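You operate a simulated robot arm through the tools that you are given. There is no shell and no other tool.

You are at the controls of a simulated robot arm. One attempt, no reset.

JOB
Tag the fragment in the clear box and seal the box.
Fine: the tag with its code goes into the holder; shut the lid, both clasps and the valve.

The check looks at the end state, three seconds after you hand in, the way a careful person would. Anything else that was tipped, shoved, dropped, spilled or broken makes it a failure. A push-on lid holds only when it is set on centred and level and pressed home; a screw cap is set on level and turned clockwise until tight.

ROBOT AND FRAMES
A 7-joint arm with a two-finger parallel gripper on a trunk, on a base that moves. Base frame: it is fixed to the floor where the robot stands at the start and does not move with it; the origin is under the middle of the robot, x ahead of it, y to its left, z up. Readings come in mm, rad, newtons and seconds.
It reaches about 1046 mm from its shoulder. Its first joint turns from -2.897 to 2.897 rad. Places, roughly: blue clasp [1300, 2600, 1000]; clear box lid [1500, 2900, 1100]; green canister [1750, 2750, 1000]; orange canister [1750, 2500, 1000]; red clasp [1200, 2800, 1000]; scroll fragment [1500, 2750, 1000]; tag [1750, 2500, 1000]; tag holder [1600, 2700, 900]; valve knob [1500, 2500, 900]. Payload 1.57 kg.
The tool frame sits at the grasp point between the pads (the TCP): z along the fingers, y along the line on which they close. The tips reach 30 mm beyond it. Largest opening 80 mm; finger width 17, thickness 12; the body of the gripper, 40 by 82 mm, starts 80 mm behind the TCP.
Orientation is told as [roll, pitch, yaw] about the base's x, y, z axes, in that order, counted from this pose: with the fingers straight down and closing along the base's y, the tool's x points along the base's -x, its y along +y and its z along -z.

CONTROLS
- The arm moves only by the tool nudge_tool. Its argument "moves" is a list of rows, each a list of 3 entries, a list of its own where there are three numbers: the shift along the tool's x, y, z in mm, then the turn, a rotation vector about the tool's x, y, z in rad, then the gripper command, from -1 (fully open) to 1 (shut), values between in proportion. In form: [[[x, y, z], [ax, ay, az], gripper], ...]. A call has 1 to 20 rows; each row shifts and turns the commanded pose from where the row before left it, along the tool's axes as they then stand. Rows are played at 5 a second. More than 50 mm and 0.15 rad between two rows, or a gripper value outside its range, and nothing of the call is played. A pose out of reach is approached as far as the arm can. The call stops where the force on the tool passes 40 N (or 10 N more than at its start, if that is more) or the arm is blocked; 0.2 s more then pass. Each finger travels about 153 mm/s and halts on what it meets, pressing with about 30 N; the grip force reading is that of the motor and also rises with nothing between the fingers. The clock runs only during rows and for 0.2 s after the last one: add rows that do not move to give the fingers time. The reply holds the time, the measured pose of the TCP, the force on the tool along the base axes, the opening and the grip force, in the units named above and with some noise, with the torque about the TCP (base axes, N m) and any sound that the robot's microphone picked up.
- Cameras (640 x 400 px; columns grow to the right, rows downward): "scene" is now at [-6.4, 189.6, 1393]; the picture's right is [-0.00, -1.00, 0.00], its down [-0.34, 0.00, -0.94] and it looks along [0.94, -0.00, -0.34] (base axes); focal length 280 px, centre (320, 200). "wrist" rides on the gripper at [72, -7, -122] in the tool frame; the picture's right is [0.09, 1.00, 0.00], its down [-0.84, 0.08, -0.54] and it looks along [-0.54, 0.05, 0.84] (tool axes); focal length 238 px, centre (320, 200). There is no depth. A picture from a camera that has moved, and an enlarged one, comes with that camera's place and axes in the base frame and with its lens.
- snapshot(camera): a new picture of that camera. The clock stands still meanwhile.
- drive_base(legs): drives the robot by 1 to 6 legs, each [ahead, left, turn to the left] in mm, mm and rad, along the robot's own axes; the way and the turn of a leg run together, so that a leg with both is an arc; at most 1500 mm and 3.142 rad a leg. The arm and the cameras ride along, it lands a little off, and it stops where it bumps. It gives what a move gives.
- pan_tilt(pan, tilt): turns the head with the scene camera to pan (to the left, within 2.496 rad either way) and tilt (down, from -0.506 to 1.204), counted from straight ahead of the robot. It gives what a move gives.
- inspect(camera, box): a new picture of the part [left, top, right, bottom] of that camera's present view, enlarged. The clock stands still meanwhile.
- close_job(): hands the job in; it is judged then, once.

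Places have to be worked out from the pictures, the camera data and where the tool is seen. Open the gripper and draw the arm clear of the work before you hand the job in, unless the task says otherwise.

The tools are called after "Request:" as name(argument=value, ...) on one line, values as JSON. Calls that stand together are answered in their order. nudge_tool: Moves the arm, as the interface text tells. Its arguments: {"type":"object","properties":{"moves":{"type":"array"}},"required":["moves"]} The other tools are called the same way: drive_base (legs) drives the base; pan_tilt (pan, tilt) turns the head that bears the scene camera; snapshot (camera) takes a picture; inspect (camera, box) takes an enlarged picture of a part of a camera's view; close_job () hands the job in.

At the start:

```text
time_s: 0.0
tool_pos: [620.4, -100.3, 1139.3]
tcp_rot: [0.0, 0.0, 0.0]
ft_force: [-0.5, 0.1, -0.4]
ft_torque: [0.0, -0.02, -0.03]
grip_width: 80.1
finger_force: 0.0
robot x, y, heading: [-1.9, 0.0, 0.001]
head pan, tilt (commanded): [-0.003, 0.347]
```

scene: 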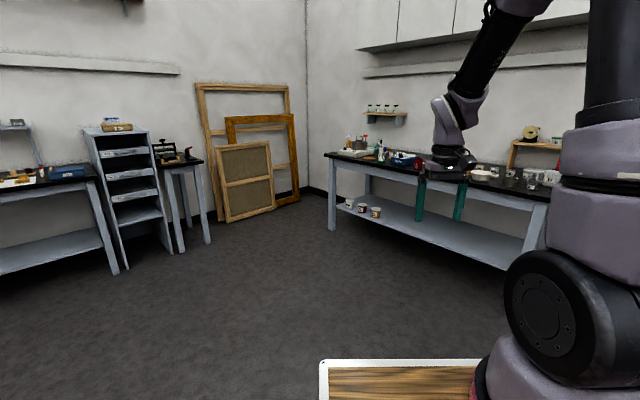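
wrist: 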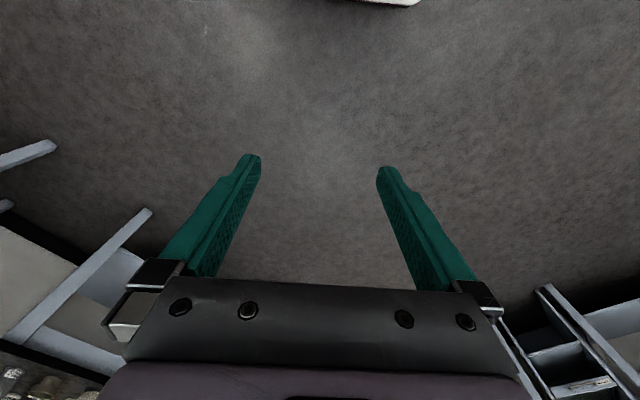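

I start by turning the head towards the workplace, at about x 1500, y 2700, to see the scene.

Request:
pan_tilt(pan=1.03, tilt=0.25)

```text
time_s: 1.3
tool_pos: [618.7, -99.7, 1139.5]
tcp_rot: [0.0, 0.001, -0.001]
ft_force: [-0.2, 0.4, -0.1]
ft_torque: [-0.04, 0.02, 0.03]
grip_width: 80.0
finger_force: 0.0
robot x, y, heading: [-0.1, 3.1, -0.003]
head pan, tilt (commanded): [1.03, 0.25]
```

The head has turned; now I take a picture.

Request:
snapshot(camera="scene")

Request:
inspect(camera="scene", box=[220, 120, 420, 245])

```text
taken
camera scene: at [-51.4, 270.0, 1402.1], right [0.86, -0.52, 0.0], down [-0.13, -0.21, -0.97], along [0.5, 0.83, -0.25], focal length 280 px, centre (320, 200)
```

scene: 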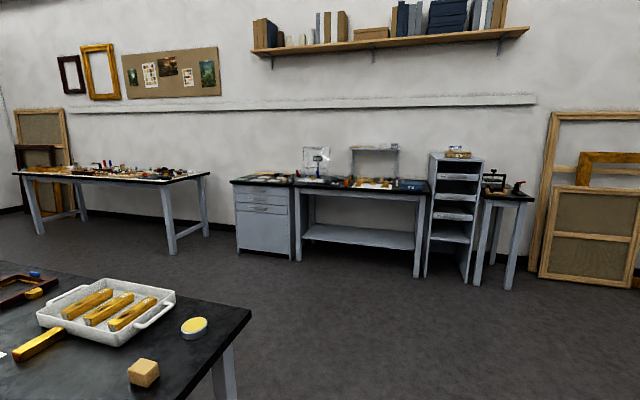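

```text
3.20 times, centred on (320, 182) of scene
camera zoom: at [-51.4, 270.0, 1402.1], right [0.86, -0.52, 0.0], down [-0.13, -0.21, -0.97], along [0.5, 0.83, -0.25], focal length 897 px, centre (320, 256)
```

zoom: 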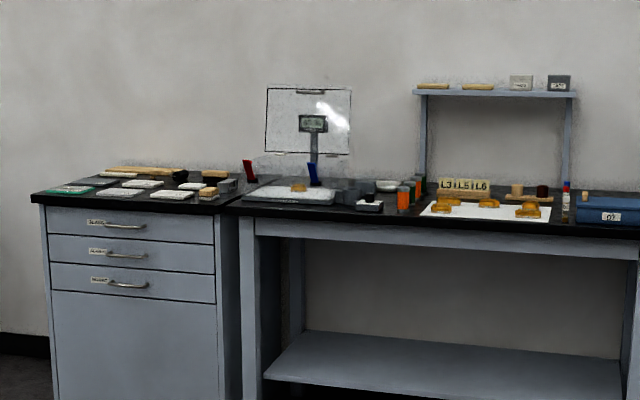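

The workplace is a bench against the wall, seen at an angle. Before driving, I look down in front and to the side of the robot to see what stands near it.

Request:
pan_tilt(pan=0.0, tilt=1.1)

Request:
snapshot(camera="scene")

Request:
pan_tilt(pan=1.3, tilt=0.8)

Request:
snapshot(camera="scene")

```text
time_s: 2.6
tool_pos: [619.5, -98.7, 1140.3]
tcp_rot: [-0.001, 0.0, 0.001]
ft_force: [-0.3, -0.8, -1.0]
ft_torque: [0.0, -0.01, 0.04]
grip_width: 79.9
finger_force: 0.1
robot x, y, heading: [1.5, -1.0, -0.003]
head pan, tilt (commanded): [0.0, 1.1]
```

```text
taken
camera scene: at [-36.3, 190.0, 1331.3], right [0.0, -1.0, 0.0], down [-0.89, 0.0, -0.45], along [0.45, 0.0, -0.89], focal length 280 px, centre (320, 200)
```

scene: 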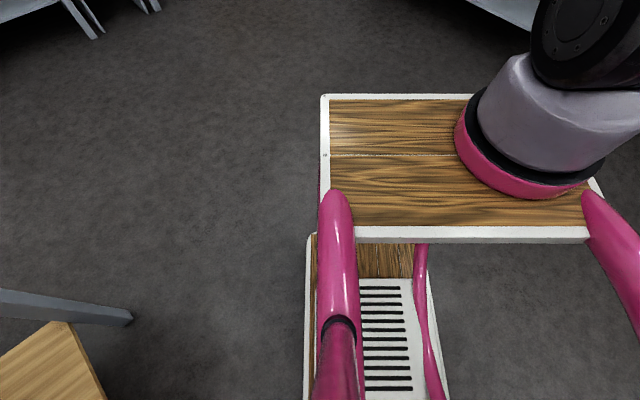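

```text
time_s: 4.0
tool_pos: [619.8, -99.7, 1139.3]
tcp_rot: [0.0, 0.0, -0.001]
ft_force: [-0.6, 0.5, -0.7]
ft_torque: [0.03, 0.0, -0.01]
grip_width: 79.7
finger_force: 0.1
robot x, y, heading: [1.2, -1.7, -0.002]
head pan, tilt (commanded): [1.3, 0.799]
```

```text
taken
camera scene: at [-77.9, 267.7, 1353.0], right [0.96, -0.27, 0.0], down [-0.19, -0.69, -0.7], along [0.19, 0.67, -0.72], focal length 280 px, centre (320, 200)
```

scene: 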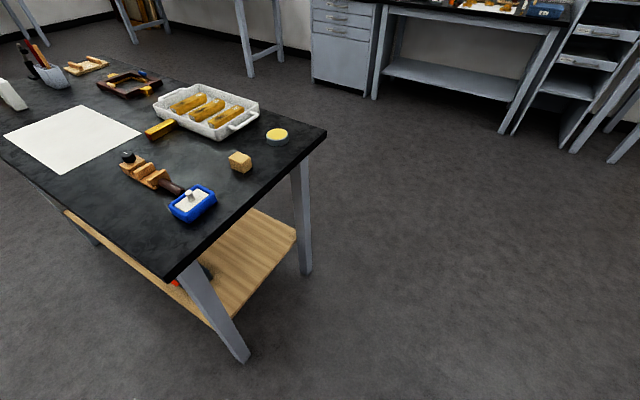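

The robot carries a deck with the arm at its right front; the bench edge lies about 45° to the base frame (heading about 0.75 rad). I turn left and drive forward along the free lane, then look again from nearer.

Request:
drive_base(legs=[[0, 0, 0.75], [1300, 0, 0]])

Request:
pan_tilt(pan=0.5, tilt=0.35)

Request:
snapshot(camera="scene")

```text
time_s: 12.6
tool_pos: [1485.8, 1222.1, 1139.6]
tcp_rot: [0.001, 0.0, 0.738]
ft_force: [-0.1, 0.1, -0.7]
ft_torque: [0.02, 0.02, 0.0]
grip_width: 80.0
finger_force: 0.1
robot x, y, heading: [964.6, 874.8, 0.741]
head pan, tilt (commanded): [1.3, 0.799]
```

```text
time_s: 13.7
tool_pos: [1484.5, 1221.6, 1139.9]
tcp_rot: [-0.001, 0.001, 0.739]
ft_force: [0.2, 0.2, 0.3]
ft_torque: [-0.02, 0.02, -0.02]
grip_width: 80.0
finger_force: 0.0
robot x, y, heading: [957.5, 875.0, 0.736]
head pan, tilt (commanded): [0.499, 0.351]
```

```text
taken
camera scene: at [789.3, 1039.1, 1392.6], right [0.95, -0.33, 0.0], down [-0.11, -0.33, -0.94], along [0.31, 0.89, -0.34], focal length 280 px, centre (320, 200)
```

scene: 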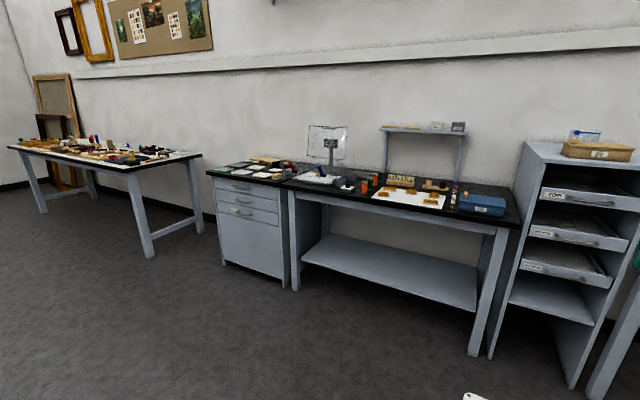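

I zoom in on the bench to get its edge and the layout more precisely.

Request:
inspect(camera="scene", box=[280, 110, 400, 185])

Request:
inspect(camera="scene", box=[360, 130, 540, 243])

Request:
inspect(camera="scene", box=[200, 130, 360, 230])

```text
5.33 times, centred on (340, 148) of scene
camera zoom: at [789.3, 1039.1, 1392.6], right [0.95, -0.33, 0.0], down [-0.11, -0.33, -0.94], along [0.31, 0.89, -0.34], focal length 1496 px, centre (213, 480)
```

zoom: 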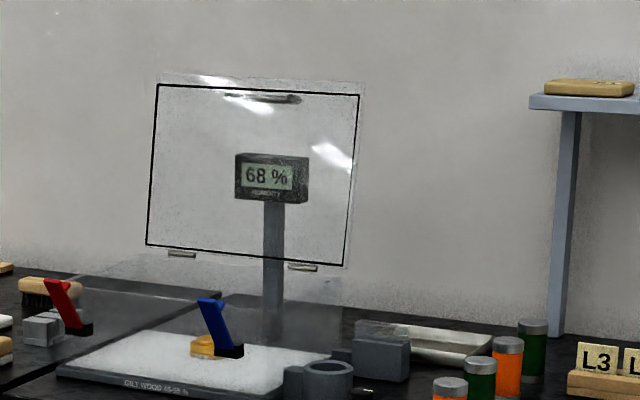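

```text
3.54 times, centred on (450, 186) of scene
camera zoom: at [789.3, 1039.1, 1392.6], right [0.95, -0.33, 0.0], down [-0.11, -0.33, -0.94], along [0.31, 0.89, -0.34], focal length 993 px, centre (-140, 248)
```

zoom: 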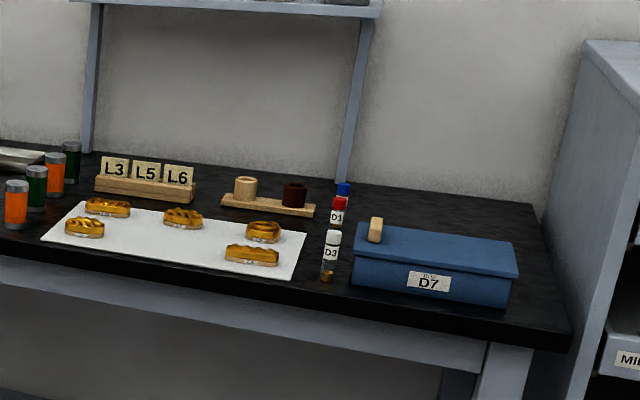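

```text
4.00 times, centred on (280, 180) of scene
camera zoom: at [789.3, 1039.1, 1392.6], right [0.95, -0.33, 0.0], down [-0.11, -0.33, -0.94], along [0.31, 0.89, -0.34], focal length 1122 px, centre (480, 280)
```

zoom: 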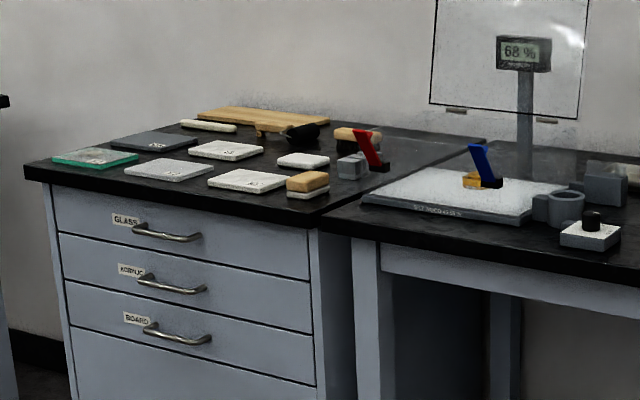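

The box has a hinged clear lid (open), a red clasp at left, a blue one at front right, and a valve/ring at its right; the tags L3, L5, L6 stand in a rack further right. I drive nearer: ahead 450, then left 950, and look again.

Request:
drive_base(legs=[[450, 0, 0], [0, 950, 0]])

Request:
pan_tilt(pan=0.0, tilt=0.45)

Request:
snapshot(camera="scene")

Request:
snapshot(camera="wrist")

```text
time_s: 21.0
tool_pos: [1189.8, 2226.8, 1138.5]
tcp_rot: [0.0, -0.001, 0.721]
ft_force: [0.0, 0.7, -0.2]
ft_torque: [0.0, 0.0, 0.0]
grip_width: 79.8
finger_force: 0.0
robot x, y, heading: [658.4, 1895.3, 0.722]
head pan, tilt (commanded): [0.499, 0.351]
```

```text
time_s: 21.9
tool_pos: [1190.5, 2226.3, 1140.0]
tcp_rot: [-0.002, 0.0, 0.721]
ft_force: [0.3, -0.7, 0.2]
ft_torque: [0.03, 0.0, -0.01]
grip_width: 80.0
finger_force: 0.0
robot x, y, heading: [659.9, 1893.4, 0.719]
head pan, tilt (commanded): [0.0, 0.45]
```

```text
taken
camera scene: at [528.3, 2029.4, 1383.5], right [0.66, -0.75, 0.0], down [-0.33, -0.29, -0.9], along [0.68, 0.6, -0.44], focal length 280 px, centre (320, 200)
```

scene: 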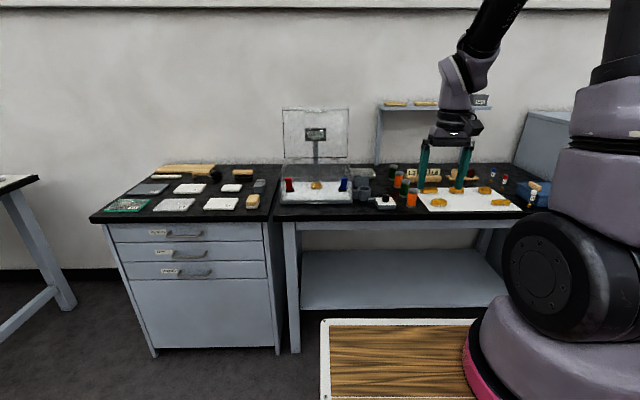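

```text
taken
camera wrist: at [1141.1, 2173.0, 1260.4], right [-0.73, 0.69, 0.0], down [0.58, 0.61, 0.54], along [0.37, 0.39, -0.84], focal length 238 px, centre (320, 200)
```

wrist: 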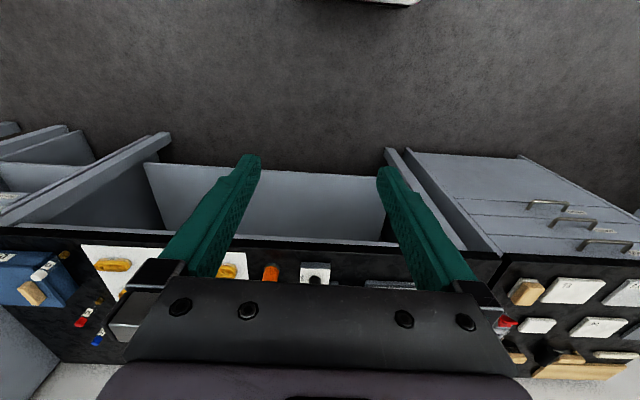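

The robot now faces the bench nearly squarely. I retract and raise the tool a little, then drive 330 ahead and 100 left so that the box and tag rack both lie within reach.

Request:
nudge_tool(moves=[[[40, 0, -15], [0, 0, 0], -1], [[40, 0, -15], [0, 0, 0], -1], [[40, 0, -15], [0, 0, 0], -1], [[40, 0, -15], [0, 0, 0], -1], [[0, 0, 0], [0, 0, 0], -1]])

Request:
drive_base(legs=[[200, 0, 0.0], [130, 100, 0.0]])

Request:
pan_tilt(pan=-0.1, tilt=0.6)

Request:
snapshot(camera="scene")

Request:
snapshot(camera="wrist")

```text
time_s: 23.1
tool_pos: [1071.4, 2120.4, 1198.6]
tcp_rot: [0.0, 0.003, 0.721]
ft_force: [-0.4, 0.7, 0.0]
ft_torque: [-0.02, -0.01, 0.02]
grip_width: 80.0
finger_force: 0.0
robot x, y, heading: [660.9, 1890.1, 0.724]
head pan, tilt (commanded): [0.0, 0.45]
```

```text
time_s: 25.7
tool_pos: [1252.0, 2413.6, 1198.2]
tcp_rot: [0.0, -0.001, 0.721]
ft_force: [-0.1, -0.4, 0.1]
ft_torque: [0.03, 0.0, -0.03]
grip_width: 79.9
finger_force: 0.1
robot x, y, heading: [838.6, 2188.6, 0.725]
head pan, tilt (commanded): [0.0, 0.45]
```

```text
time_s: 26.4
tool_pos: [1250.9, 2414.0, 1198.8]
tcp_rot: [0.0, 0.0, 0.72]
ft_force: [0.6, 0.1, -0.1]
ft_torque: [-0.02, 0.01, -0.01]
grip_width: 79.9
finger_force: 0.0
robot x, y, heading: [837.0, 2186.1, 0.722]
head pan, tilt (commanded): [-0.099, 0.6]
```

```text
taken
camera scene: at [711.9, 2313.2, 1370.0], right [0.58, -0.81, 0.0], down [-0.46, -0.33, -0.83], along [0.67, 0.48, -0.56], focal length 280 px, centre (320, 200)
```

scene: 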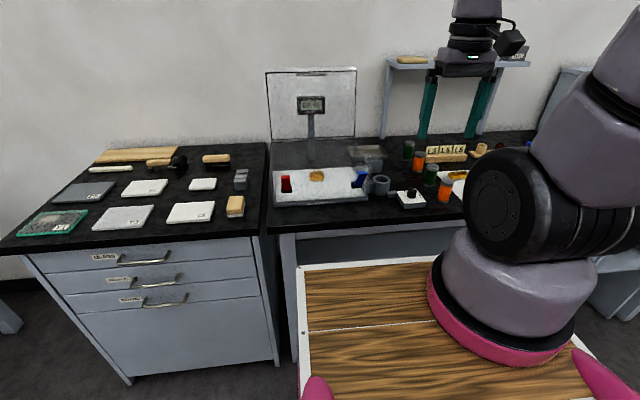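

```text
taken
camera wrist: at [1202.5, 2360.0, 1319.5], right [-0.73, 0.69, 0.0], down [0.58, 0.61, 0.54], along [0.37, 0.39, -0.84], focal length 238 px, centre (320, 200)
```

wrist: 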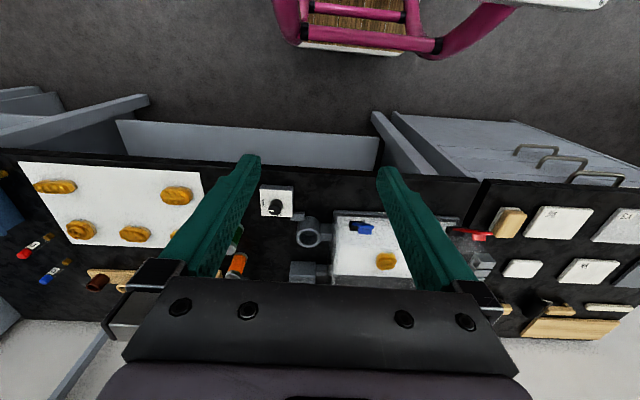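

The box is now close. I enlarge the scene view around the box and around the tags.

Request:
inspect(camera="scene", box=[260, 135, 436, 245])

Request:
inspect(camera="scene", box=[400, 130, 496, 190])

Request:
inspect(camera="scene", box=[264, 60, 376, 130])

Request:
inspect(camera="wrist", box=[250, 170, 506, 330])

```text
3.64 times, centred on (348, 190) of scene
camera zoom: at [711.9, 2313.2, 1370.0], right [0.58, -0.81, 0.0], down [-0.46, -0.33, -0.83], along [0.67, 0.48, -0.56], focal length 1020 px, centre (218, 236)
```

zoom: 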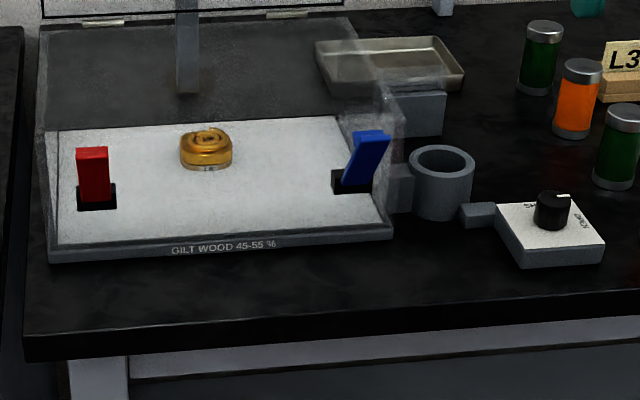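

```text
6.67 times, centred on (448, 160) of scene
camera zoom: at [711.9, 2313.2, 1370.0], right [0.58, -0.81, 0.0], down [-0.46, -0.33, -0.83], along [0.67, 0.48, -0.56], focal length 1870 px, centre (-533, 467)
```

zoom: 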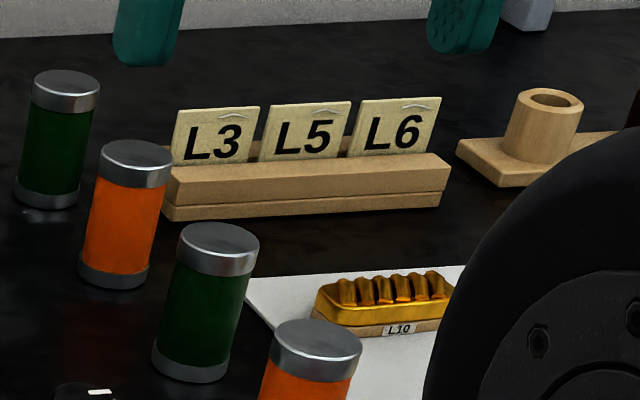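

```text
5.71 times, centred on (320, 95) of scene
camera zoom: at [711.9, 2313.2, 1370.0], right [0.58, -0.81, 0.0], down [-0.46, -0.33, -0.83], along [0.67, 0.48, -0.56], focal length 1602 px, centre (320, 800)
```

zoom: 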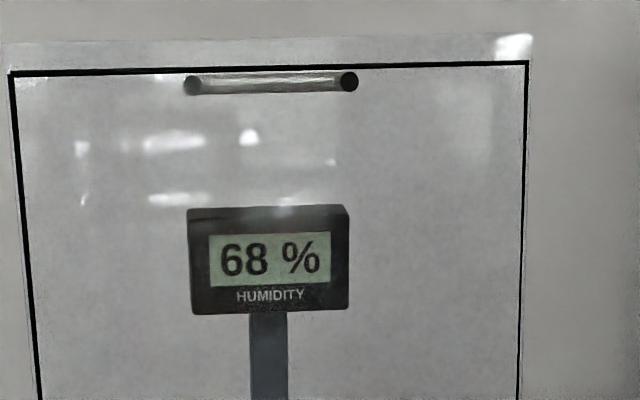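

```text
2.50 times, centred on (378, 250) of wrist
camera zoom: at [1202.5, 2360.0, 1319.5], right [-0.73, 0.69, 0.0], down [0.58, 0.61, 0.54], along [0.37, 0.39, -0.84], focal length 596 px, centre (175, 75)
```

zoom: 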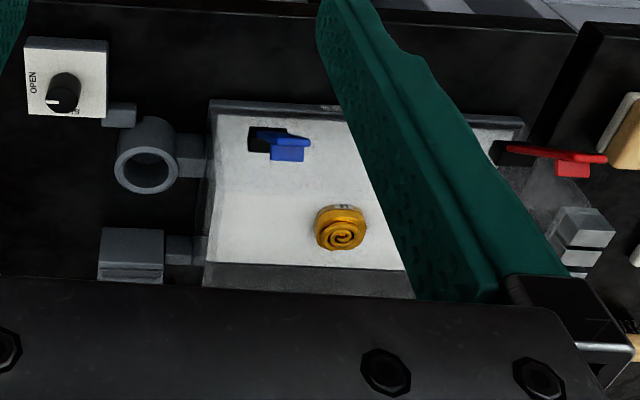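

I look closer at the fragment label, the clasps, the valve and the tag holder.

Request:
inspect(camera="scene", box=[268, 160, 316, 190])

Request:
inspect(camera="scene", box=[300, 160, 340, 185])

Request:
inspect(camera="scene", box=[340, 150, 404, 190])

Request:
inspect(camera="scene", box=[376, 170, 440, 210])

Request:
inspect(camera="wrist", box=[250, 170, 350, 290])

```text
13.33 times, centred on (292, 175) of scene
camera zoom: at [711.9, 2313.2, 1370.0], right [0.58, -0.81, 0.0], down [-0.46, -0.33, -0.83], along [0.67, 0.48, -0.56], focal length 3739 px, centre (693, 533)
```

zoom: 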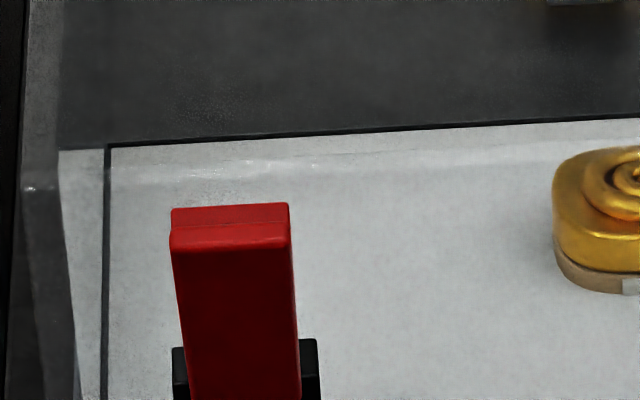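

```text
16.00 times, centred on (320, 172) of scene
camera zoom: at [711.9, 2313.2, 1370.0], right [0.58, -0.81, 0.0], down [-0.46, -0.33, -0.83], along [0.67, 0.48, -0.56], focal length 4487 px, centre (320, 640)
```

zoom: 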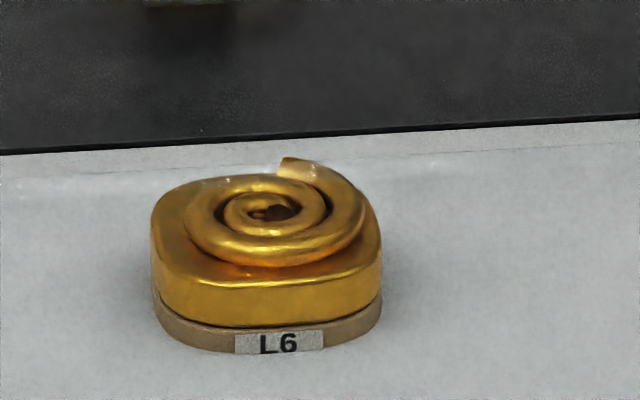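

```text
10.00 times, centred on (372, 170) of scene
camera zoom: at [711.9, 2313.2, 1370.0], right [0.58, -0.81, 0.0], down [-0.46, -0.33, -0.83], along [0.67, 0.48, -0.56], focal length 2804 px, centre (-200, 500)
```

zoom: 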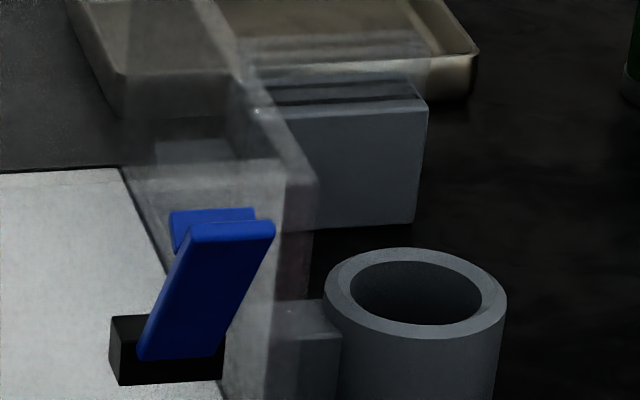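

```text
10.00 times, centred on (408, 190) of scene
camera zoom: at [711.9, 2313.2, 1370.0], right [0.58, -0.81, 0.0], down [-0.46, -0.33, -0.83], along [0.67, 0.48, -0.56], focal length 2804 px, centre (-560, 300)
```

zoom: 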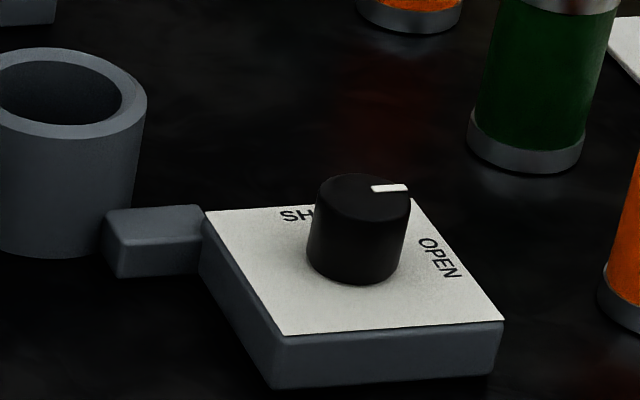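

```text
3.33 times, centred on (300, 230) of wrist
camera zoom: at [1202.5, 2360.0, 1319.5], right [-0.73, 0.69, 0.0], down [0.58, 0.61, 0.54], along [0.37, 0.39, -0.84], focal length 794 px, centre (387, 100)
```

zoom: 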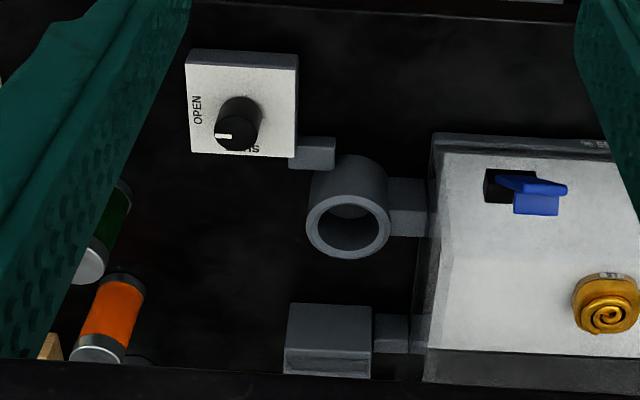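

The fragment's code reads L6, so tag L6 goes into the slotted grey holder at the right side of the box; the valve must go from OPEN (mark to the right) to SHUT (mark away). I move the wrist camera to see the front of the box and clasps from lower down, by tilting the tool forward in free space in front of the box.

Request:
nudge_tool(moves=[[[0, 40, 0], [0, 0, 0], -1], [[0, 40, 0], [0, 0, 0], -1], [[0, 40, 0], [0, 0, 0], -1], [[0, 40, 25], [0, -0.15, 0], -1], [[0, 0, 25], [0, -0.15, 0], -1], [[0, 0, 25], [0, -0.15, 0], -1], [[-15, 0, 25], [0, -0.15, 0], -1], [[0, 0, 0], [0, 0, 0], -1], [[0, 0, 0], [0, 0, 0], -1]])

Request:
snapshot(camera="wrist")

Request:
snapshot(camera="scene")

```text
time_s: 28.4
tool_pos: [1178.9, 2623.2, 1149.6]
tcp_rot: [0.0, -0.597, 0.722]
ft_force: [1.2, -0.1, -0.1]
ft_torque: [0.0, -0.02, 0.03]
grip_width: 80.0
finger_force: 0.1
out of reach, approached as far as the arm can: row 5, 6, 7
robot x, y, heading: [842.9, 2185.9, 0.722]
head pan, tilt (commanded): [-0.099, 0.6]
```

```text
taken
camera wrist: at [1086.9, 2531.9, 1208.4], right [-0.71, 0.7, -0.05], down [0.24, 0.31, 0.92], along [0.66, 0.64, -0.39], focal length 238 px, centre (320, 200)
```

wrist: 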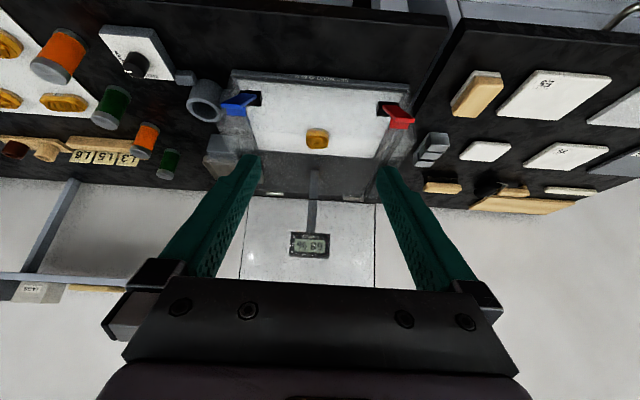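

```text
taken
camera scene: at [711.9, 2313.1, 1369.9], right [0.58, -0.81, 0.0], down [-0.46, -0.33, -0.83], along [0.67, 0.48, -0.56], focal length 280 px, centre (320, 200)
```

scene: 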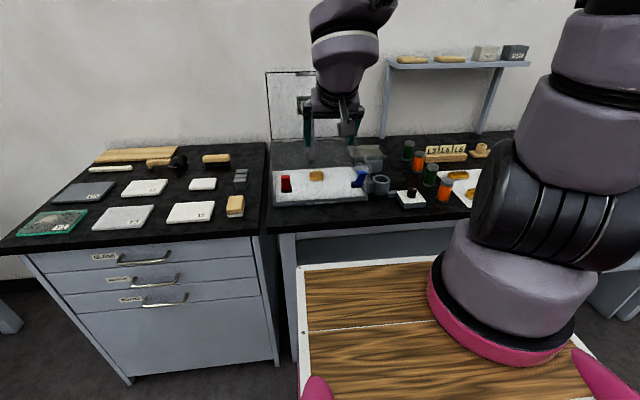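

I enlarge the wrist view of the box front to understand the clasps and lid.

Request:
inspect(camera="wrist", box=[210, 60, 290, 110])

Request:
inspect(camera="wrist", box=[350, 70, 430, 130])

Request:
inspect(camera="wrist", box=[180, 60, 260, 190])

Request:
inspect(camera="wrist", box=[230, 100, 400, 290])

```text
8.00 times, centred on (250, 85) of wrist
camera zoom: at [1086.9, 2531.9, 1208.4], right [-0.71, 0.7, -0.05], down [0.24, 0.31, 0.92], along [0.66, 0.64, -0.39], focal length 1907 px, centre (880, 1120)
```

zoom: 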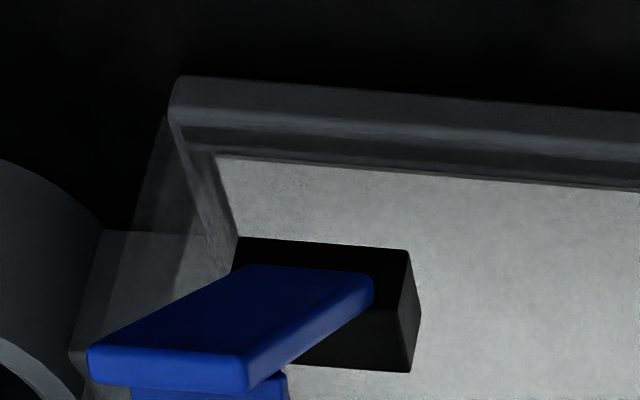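

```text
6.67 times, centred on (390, 100) of wrist
camera zoom: at [1086.9, 2531.9, 1208.4], right [-0.71, 0.7, -0.05], down [0.24, 0.31, 0.92], along [0.66, 0.64, -0.39], focal length 1589 px, centre (-147, 867)
```

zoom: 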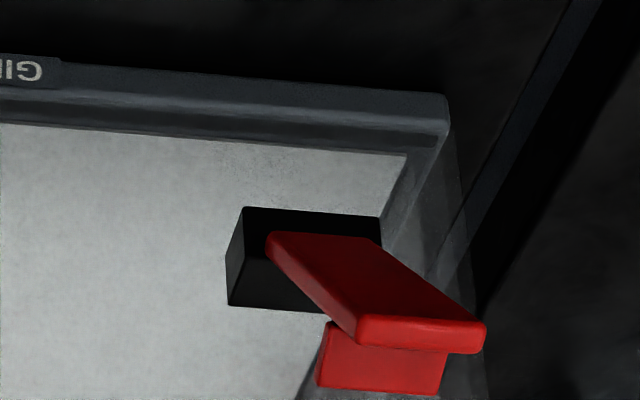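

```text
3.08 times, centred on (220, 125) of wrist
camera zoom: at [1086.9, 2531.9, 1208.4], right [-0.71, 0.7, -0.05], down [0.24, 0.31, 0.92], along [0.66, 0.64, -0.39], focal length 733 px, centre (628, 431)
```

zoom: 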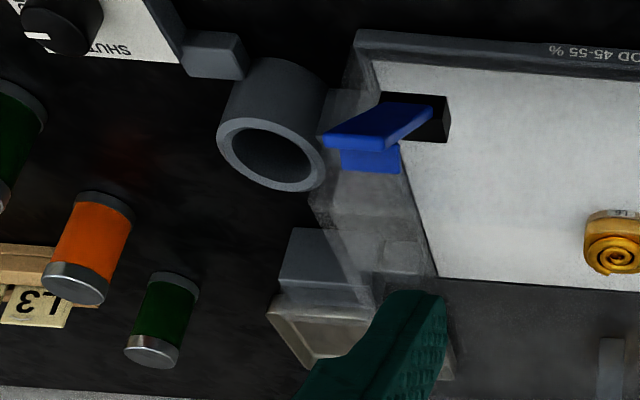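

```text
2.11 times, centred on (315, 195) of wrist
camera zoom: at [1086.9, 2531.9, 1208.4], right [-0.71, 0.7, -0.05], down [0.24, 0.31, 0.92], along [0.66, 0.64, -0.39], focal length 502 px, centre (330, 210)
```

zoom: 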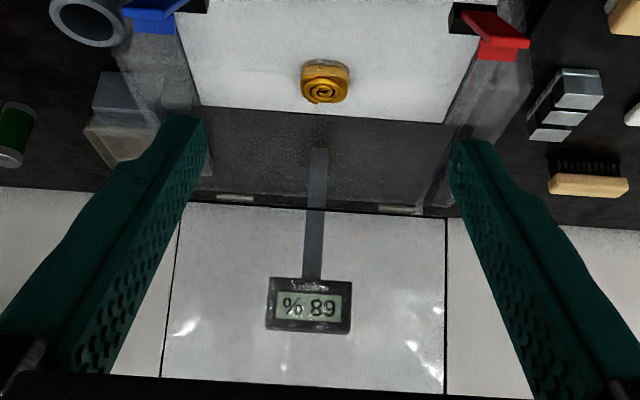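

The box: front at F≈2780, back/hinge at F≈3005, lid plane z≈980 (in axes turned by 0.72 rad); the clasp levers lean out towards the robot with hooks at their tops. First the tag: I untilt the tool and move over towards the tag rack to view it with the wrist camera.

Request:
nudge_tool(moves=[[[0, 0, 0], [0, 0.15, 0], -1], [[0, 0, 0], [0, 0.15, 0], -1], [[0, 0, 0], [0, 0.15, 0], -1], [[0, 0, 0], [0, 0.147, 0], -1], [[-20, -45, 0], [0, 0, 0], -1], [[-20, -45, 0], [0, 0, 0], -1], [[-20, -45, 0], [0, 0, 0], -1], [[-20, -45, 0], [0, 0, 0], -1], [[-20, -45, 0], [0, 0, 0], -1], [[-20, -45, 0], [0, 0, 0], -1], [[-20, -45, 5], [0, 0, 0], -1], [[-20, -45, 5], [0, 0, 0], -1], [[-20, -45, 5], [0, 0, 0], -1], [[-20, -45, 5], [0, 0, 0], -1], [[-20, -45, 5], [0, 0, 0], -1], [[-20, -45, 5], [0, 0, 0], -1], [[0, 0, 0], [0, 0, 0], -1], [[0, 0, 0], [0, 0, 0], -1]])

Request:
snapshot(camera="wrist")

Request:
snapshot(camera="scene")

```text
time_s: 32.2
tool_pos: [1715.2, 2374.5, 1120.6]
tcp_rot: [0.001, -0.003, 0.721]
ft_force: [-1.0, -0.8, 0.5]
ft_torque: [-0.01, -0.02, -0.02]
grip_width: 80.0
finger_force: 0.0
robot x, y, heading: [841.5, 2184.3, 0.718]
head pan, tilt (commanded): [-0.099, 0.6]
```

```text
taken
camera wrist: at [1666.1, 2322.1, 1241.5], right [-0.73, 0.69, 0.0], down [0.58, 0.61, 0.54], along [0.37, 0.4, -0.84], focal length 238 px, centre (320, 200)
```

wrist: 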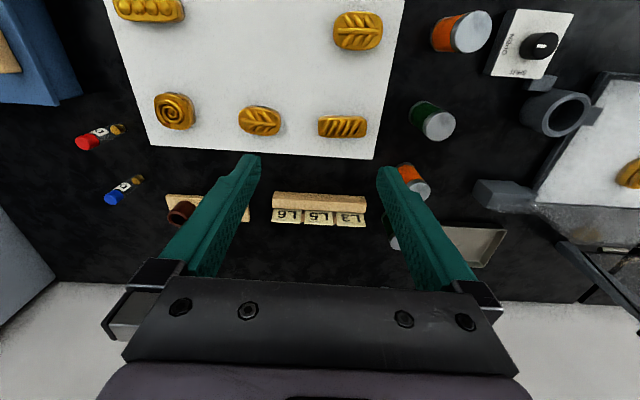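

```text
taken
camera scene: at [712.0, 2313.1, 1369.9], right [0.58, -0.81, 0.0], down [-0.46, -0.33, -0.83], along [0.67, 0.48, -0.56], focal length 280 px, centre (320, 200)
```

scene: 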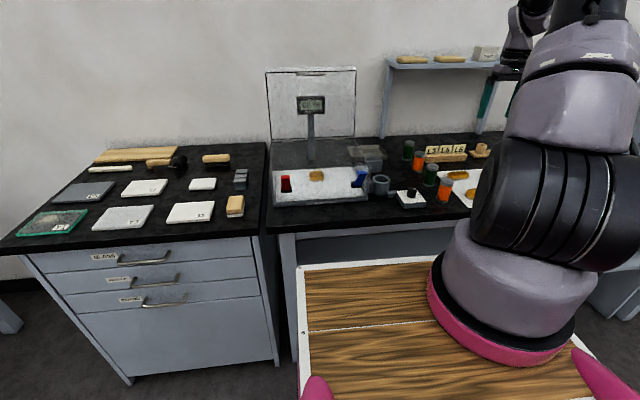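

I enlarge the rack and the tag holder.

Request:
inspect(camera="wrist", box=[255, 175, 385, 240])

Request:
inspect(camera="wrist", box=[450, 130, 610, 270])

Request:
inspect(camera="scene", box=[400, 130, 496, 190])

Request:
inspect(camera="scene", box=[345, 135, 393, 185])

```text
4.92 times, centred on (320, 208) of wrist
camera zoom: at [1666.1, 2322.1, 1241.5], right [-0.73, 0.69, 0.0], down [0.58, 0.61, 0.54], along [0.37, 0.4, -0.84], focal length 1173 px, centre (320, 163)
```

zoom: 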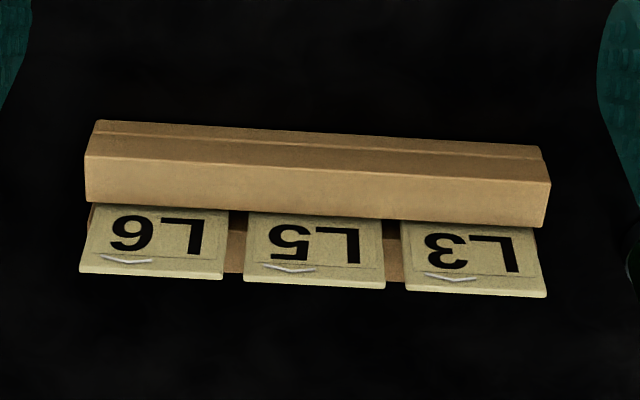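

```text
2.86 times, centred on (530, 200) of wrist
camera zoom: at [1666.1, 2322.1, 1241.5], right [-0.73, 0.69, 0.0], down [0.58, 0.61, 0.54], along [0.37, 0.4, -0.84], focal length 681 px, centre (-280, 200)
```

zoom: 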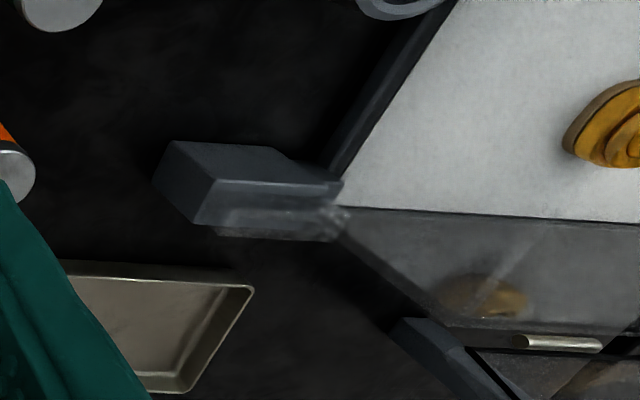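

```text
6.67 times, centred on (448, 160) of scene
camera zoom: at [712.0, 2313.1, 1369.9], right [0.58, -0.81, 0.0], down [-0.46, -0.33, -0.83], along [0.67, 0.48, -0.56], focal length 1870 px, centre (-533, 467)
```

zoom: 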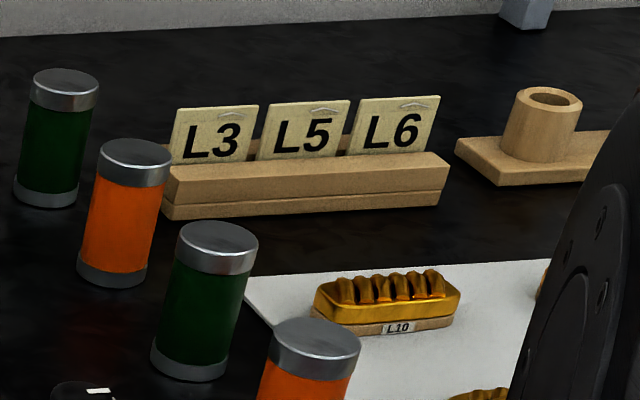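

```text
8.00 times, centred on (369, 160) of scene
camera zoom: at [712.0, 2313.1, 1369.9], right [0.58, -0.81, 0.0], down [-0.46, -0.33, -0.83], along [0.67, 0.48, -0.56], focal length 2244 px, centre (-72, 520)
```

zoom: 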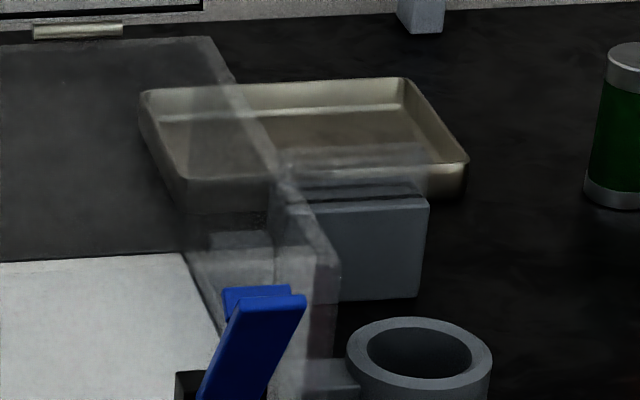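

Tag L6 is the rightmost in the rack, leaning back slightly, about 50 mm wide. I now move left over the holder to look at its slot from close by.

Request:
nudge_tool(moves=[[[0, 48, 0], [0, 0, 0], -1], [[0, 48, 0], [0, 0, 0], -1], [[0, 48, 0], [0, 0, 0], -1], [[0, 48, 0], [0, 0, 0], -1], [[0, 48, 0], [0, 0, 0], -1], [[0, 48, 0], [0, 0, 0], -1], [[0, 42, 20], [0, 0, 0], -1], [[0, 0, 20], [0, 0, 0], -1], [[0, 0, 0], [0, 0, 0], -1]])

Request:
snapshot(camera="wrist")

Request:
inspect(camera="wrist", box=[262, 130, 382, 260])

```text
time_s: 34.2
tool_pos: [1497.9, 2624.2, 1081.2]
tcp_rot: [0.001, -0.004, 0.719]
ft_force: [0.6, -0.2, 0.1]
ft_torque: [0.01, -0.05, 0.01]
grip_width: 80.1
finger_force: 0.1
robot x, y, heading: [838.7, 2187.0, 0.723]
head pan, tilt (commanded): [-0.099, 0.6]
```

```text
taken
camera wrist: at [1447.4, 2570.4, 1202.3], right [-0.73, 0.69, 0.0], down [0.58, 0.61, 0.54], along [0.37, 0.4, -0.84], focal length 238 px, centre (320, 200)
```

wrist: 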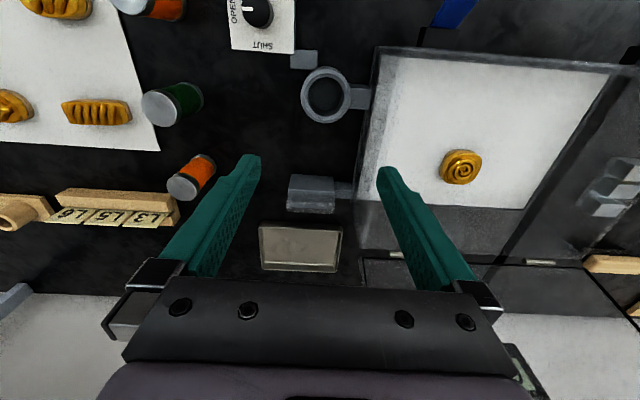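

```text
3.08 times, centred on (322, 195) of wrist
camera zoom: at [1447.4, 2570.4, 1202.3], right [-0.73, 0.69, 0.0], down [0.58, 0.61, 0.54], along [0.37, 0.4, -0.84], focal length 733 px, centre (314, 215)
```

zoom: 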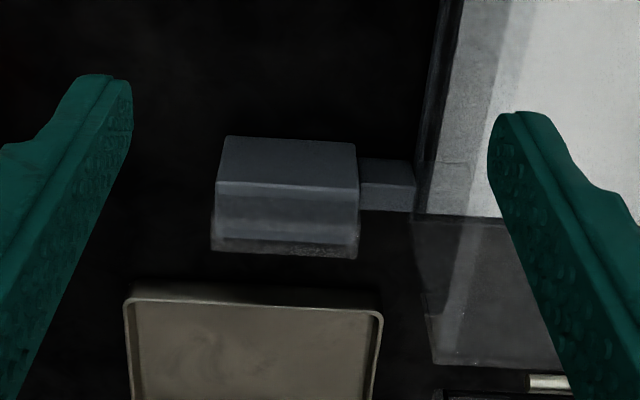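

I enlarge the holder further.

Request:
inspect(camera="wrist", box=[280, 168, 344, 218])

Request:
inspect(camera="scene", box=[362, 148, 394, 174])

```text
8.00 times, centred on (312, 193) of wrist
camera zoom: at [1447.4, 2570.4, 1202.3], right [-0.73, 0.69, 0.0], down [0.58, 0.61, 0.54], along [0.37, 0.4, -0.84], focal length 1907 px, centre (384, 256)
```

zoom: 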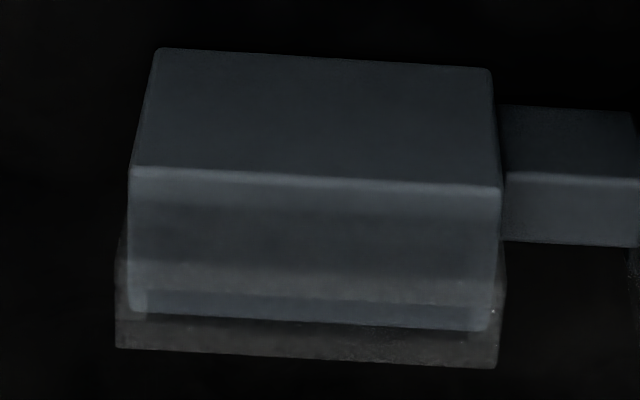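

```text
15.38 times, centred on (378, 161) of scene
camera zoom: at [711.8, 2313.1, 1369.9], right [0.58, -0.81, 0.0], down [-0.46, -0.33, -0.83], along [0.67, 0.48, -0.56], focal length 4314 px, centre (-572, 800)
```

zoom: 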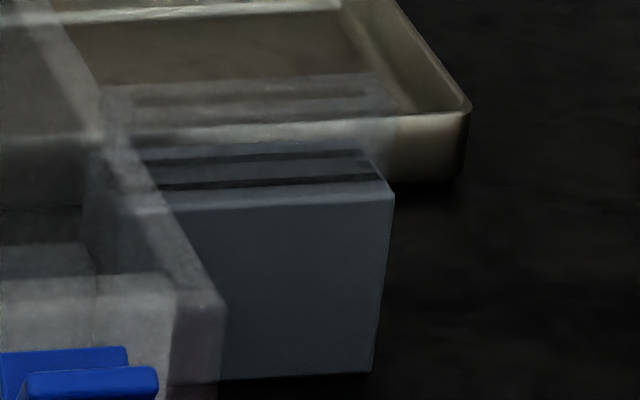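

The holder is a grey block (top z≈913, F≈2956–2990, L≈950–1018) with a slot running left–right and a clear pane. I move right and yaw the tool by −90° so the fingers close fore-aft, then look at the holder from its side.

Request:
nudge_tool(moves=[[[0, -40, 0], [0, 0, -0.14], -1], [[40, 0, 0], [0, 0, 0], -1]])

```text
time_s: 34.8
tool_pos: [1497.2, 2564.6, 1081.6]
tcp_rot: [-0.001, -0.003, 0.863]
ft_force: [0.6, 0.3, -0.7]
ft_torque: [-0.01, 0.01, -0.01]
grip_width: 79.9
finger_force: 0.0
robot x, y, heading: [837.8, 2185.2, 0.72]
head pan, tilt (commanded): [-0.099, 0.6]
```

The yaw turn works as expected. I complete the turn to 90° and then shift right.

Request:
nudge_tool(moves=[[[0, 0, 0], [0, 0, -0.143], -1], [[0, 0, 0], [0, 0, -0.143], -1], [[0, 0, 0], [0, 0, -0.143], -1], [[0, 0, 0], [0, 0, -0.143], -1], [[0, 0, 0], [0, 0, -0.143], -1], [[0, 0, 0], [0, 0, -0.143], -1], [[0, 0, 0], [0, 0, -0.143], -1], [[0, 0, 0], [0, 0, -0.143], -1], [[0, 0, 0], [0, 0, -0.143], -1], [[0, 0, 0], [0, 0, -0.143], -1], [[45, 0, 0], [0, 0, 0], -1], [[45, -45, 0], [0, 0, 0], -1], [[0, -45, 0], [0, 0, 0], -1], [[0, 0, 0], [0, 0, 0], -1], [[0, 0, 0], [0, 0, 0], -1]])

Request:
snapshot(camera="wrist")

```text
refused: row 12 steps farther than a row can; nothing moved
```

```text
taken
camera wrist: at [1456.1, 2504.1, 1201.9], right [-0.82, 0.58, 0.0], down [0.48, 0.68, 0.54], along [0.32, 0.44, -0.84], focal length 238 px, centre (320, 200)
```

wrist: 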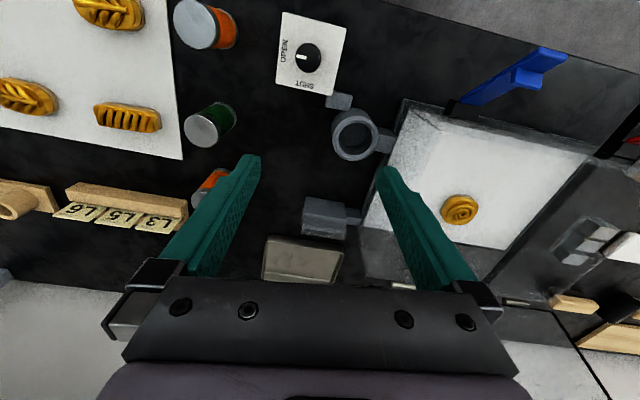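

One row was too long (diagonal over 50 mm); I repeat with shorter steps.

Request:
nudge_tool(moves=[[[0, 0, 0], [0, 0, -0.143], -1], [[0, 0, 0], [0, 0, -0.143], -1], [[0, 0, 0], [0, 0, -0.143], -1], [[0, 0, 0], [0, 0, -0.143], -1], [[0, 0, 0], [0, 0, -0.143], -1], [[0, 0, 0], [0, 0, -0.143], -1], [[0, 0, 0], [0, 0, -0.143], -1], [[0, 0, 0], [0, 0, -0.143], -1], [[0, 0, 0], [0, 0, -0.143], -1], [[0, 0, 0], [0, 0, -0.143], -1], [[45, 0, 0], [0, 0, 0], -1], [[45, 0, 0], [0, 0, 0], -1], [[0, -45, 0], [0, 0, 0], -1], [[0, -45, 0], [0, 0, 0], -1], [[0, 0, 0], [0, 0, 0], -1]])

Request:
snapshot(camera="wrist")

```text
time_s: 38.0
tool_pos: [1624.2, 2553.9, 1081.6]
tcp_rot: [-0.004, -0.001, 2.292]
ft_force: [-0.1, 0.2, 0.1]
ft_torque: [0.06, -0.01, 0.02]
grip_width: 79.8
finger_force: 0.1
robot x, y, heading: [836.7, 2184.5, 0.724]
head pan, tilt (commanded): [-0.099, 0.6]
```

```text
taken
camera wrist: at [1676.7, 2502.7, 1201.9], right [-0.69, -0.73, 0.0], down [-0.61, 0.58, 0.54], along [-0.39, 0.37, -0.84], focal length 238 px, centre (320, 200)
```

wrist: 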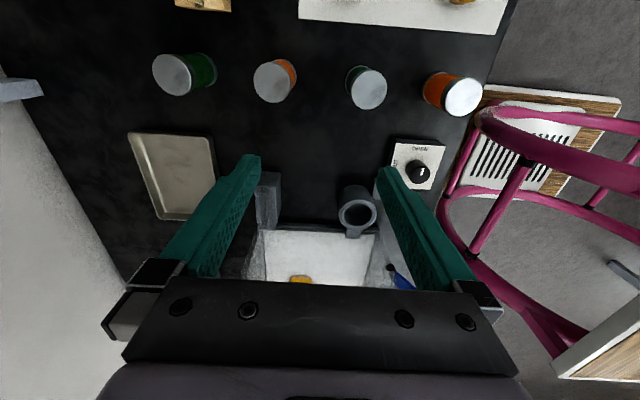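

The yaw is now 2.292 rad (90° turned). I enlarge the holder from this side.

Request:
inspect(camera="wrist", box=[235, 160, 315, 240])

Request:
inspect(camera="wrist", box=[330, 130, 450, 250])

```text
5.00 times, centred on (275, 200) of wrist
camera zoom: at [1676.7, 2502.7, 1201.9], right [-0.69, -0.73, 0.0], down [-0.61, 0.58, 0.54], along [-0.39, 0.37, -0.84], focal length 1192 px, centre (545, 200)
```

zoom: 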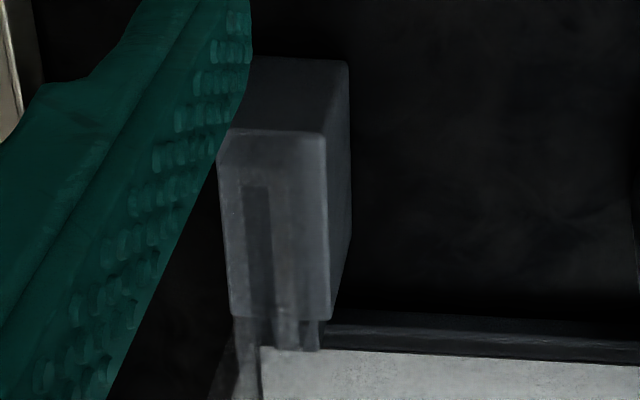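

```text
3.33 times, centred on (390, 190) of wrist
camera zoom: at [1676.7, 2502.7, 1201.9], right [-0.69, -0.73, 0.0], down [-0.61, 0.58, 0.54], along [-0.39, 0.37, -0.84], focal length 794 px, centre (87, 233)
```

zoom: 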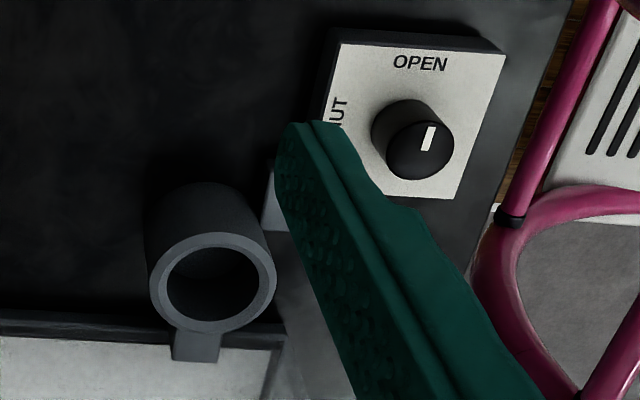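

The slot is on the rear half of the block. I shift 65 mm away from the robot so that the holder comes between the fingers in the view, and look again.

Request:
nudge_tool(moves=[[[0, -35, 0], [0, 0, 0], -1], [[0, -30, 0], [0, 0, 0], -1], [[-30, 0, 0], [0, 0, 0], -1], [[0, 0, 0], [0, 0, 0], -1]])

Request:
inspect(camera="wrist", box=[280, 150, 360, 250])

Request:
snapshot(camera="wrist")

```text
time_s: 39.0
tool_pos: [1652.7, 2620.5, 1081.0]
tcp_rot: [-0.003, 0.001, 2.288]
ft_force: [-0.7, 0.0, 0.3]
ft_torque: [0.01, 0.01, 0.01]
grip_width: 80.0
finger_force: 0.2
robot x, y, heading: [845.0, 2185.6, 0.72]
head pan, tilt (commanded): [-0.099, 0.6]
```

```text
4.00 times, centred on (320, 200) of wrist
camera zoom: at [1706.3, 2568.6, 1202.0], right [-0.69, -0.73, 0.0], down [-0.61, 0.58, 0.54], along [-0.39, 0.37, -0.84], focal length 953 px, centre (320, 200)
```

zoom: 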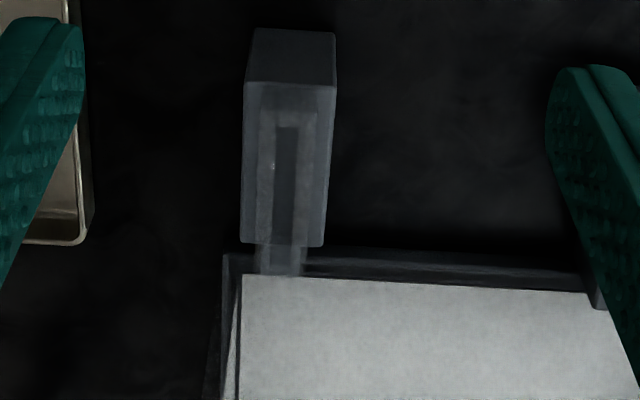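

```text
taken
camera wrist: at [1706.3, 2568.6, 1202.0], right [-0.69, -0.73, 0.0], down [-0.61, 0.58, 0.54], along [-0.39, 0.37, -0.84], focal length 238 px, centre (320, 200)
```

wrist: 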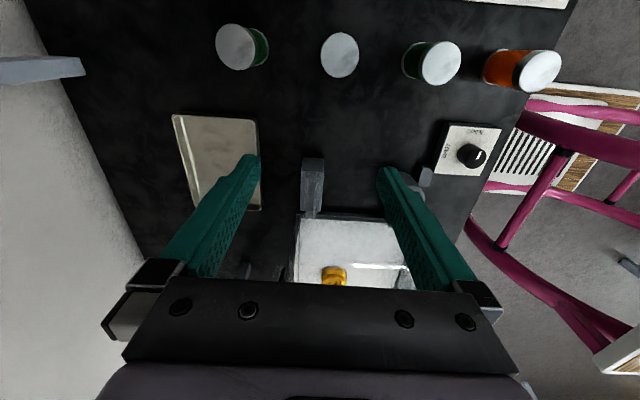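

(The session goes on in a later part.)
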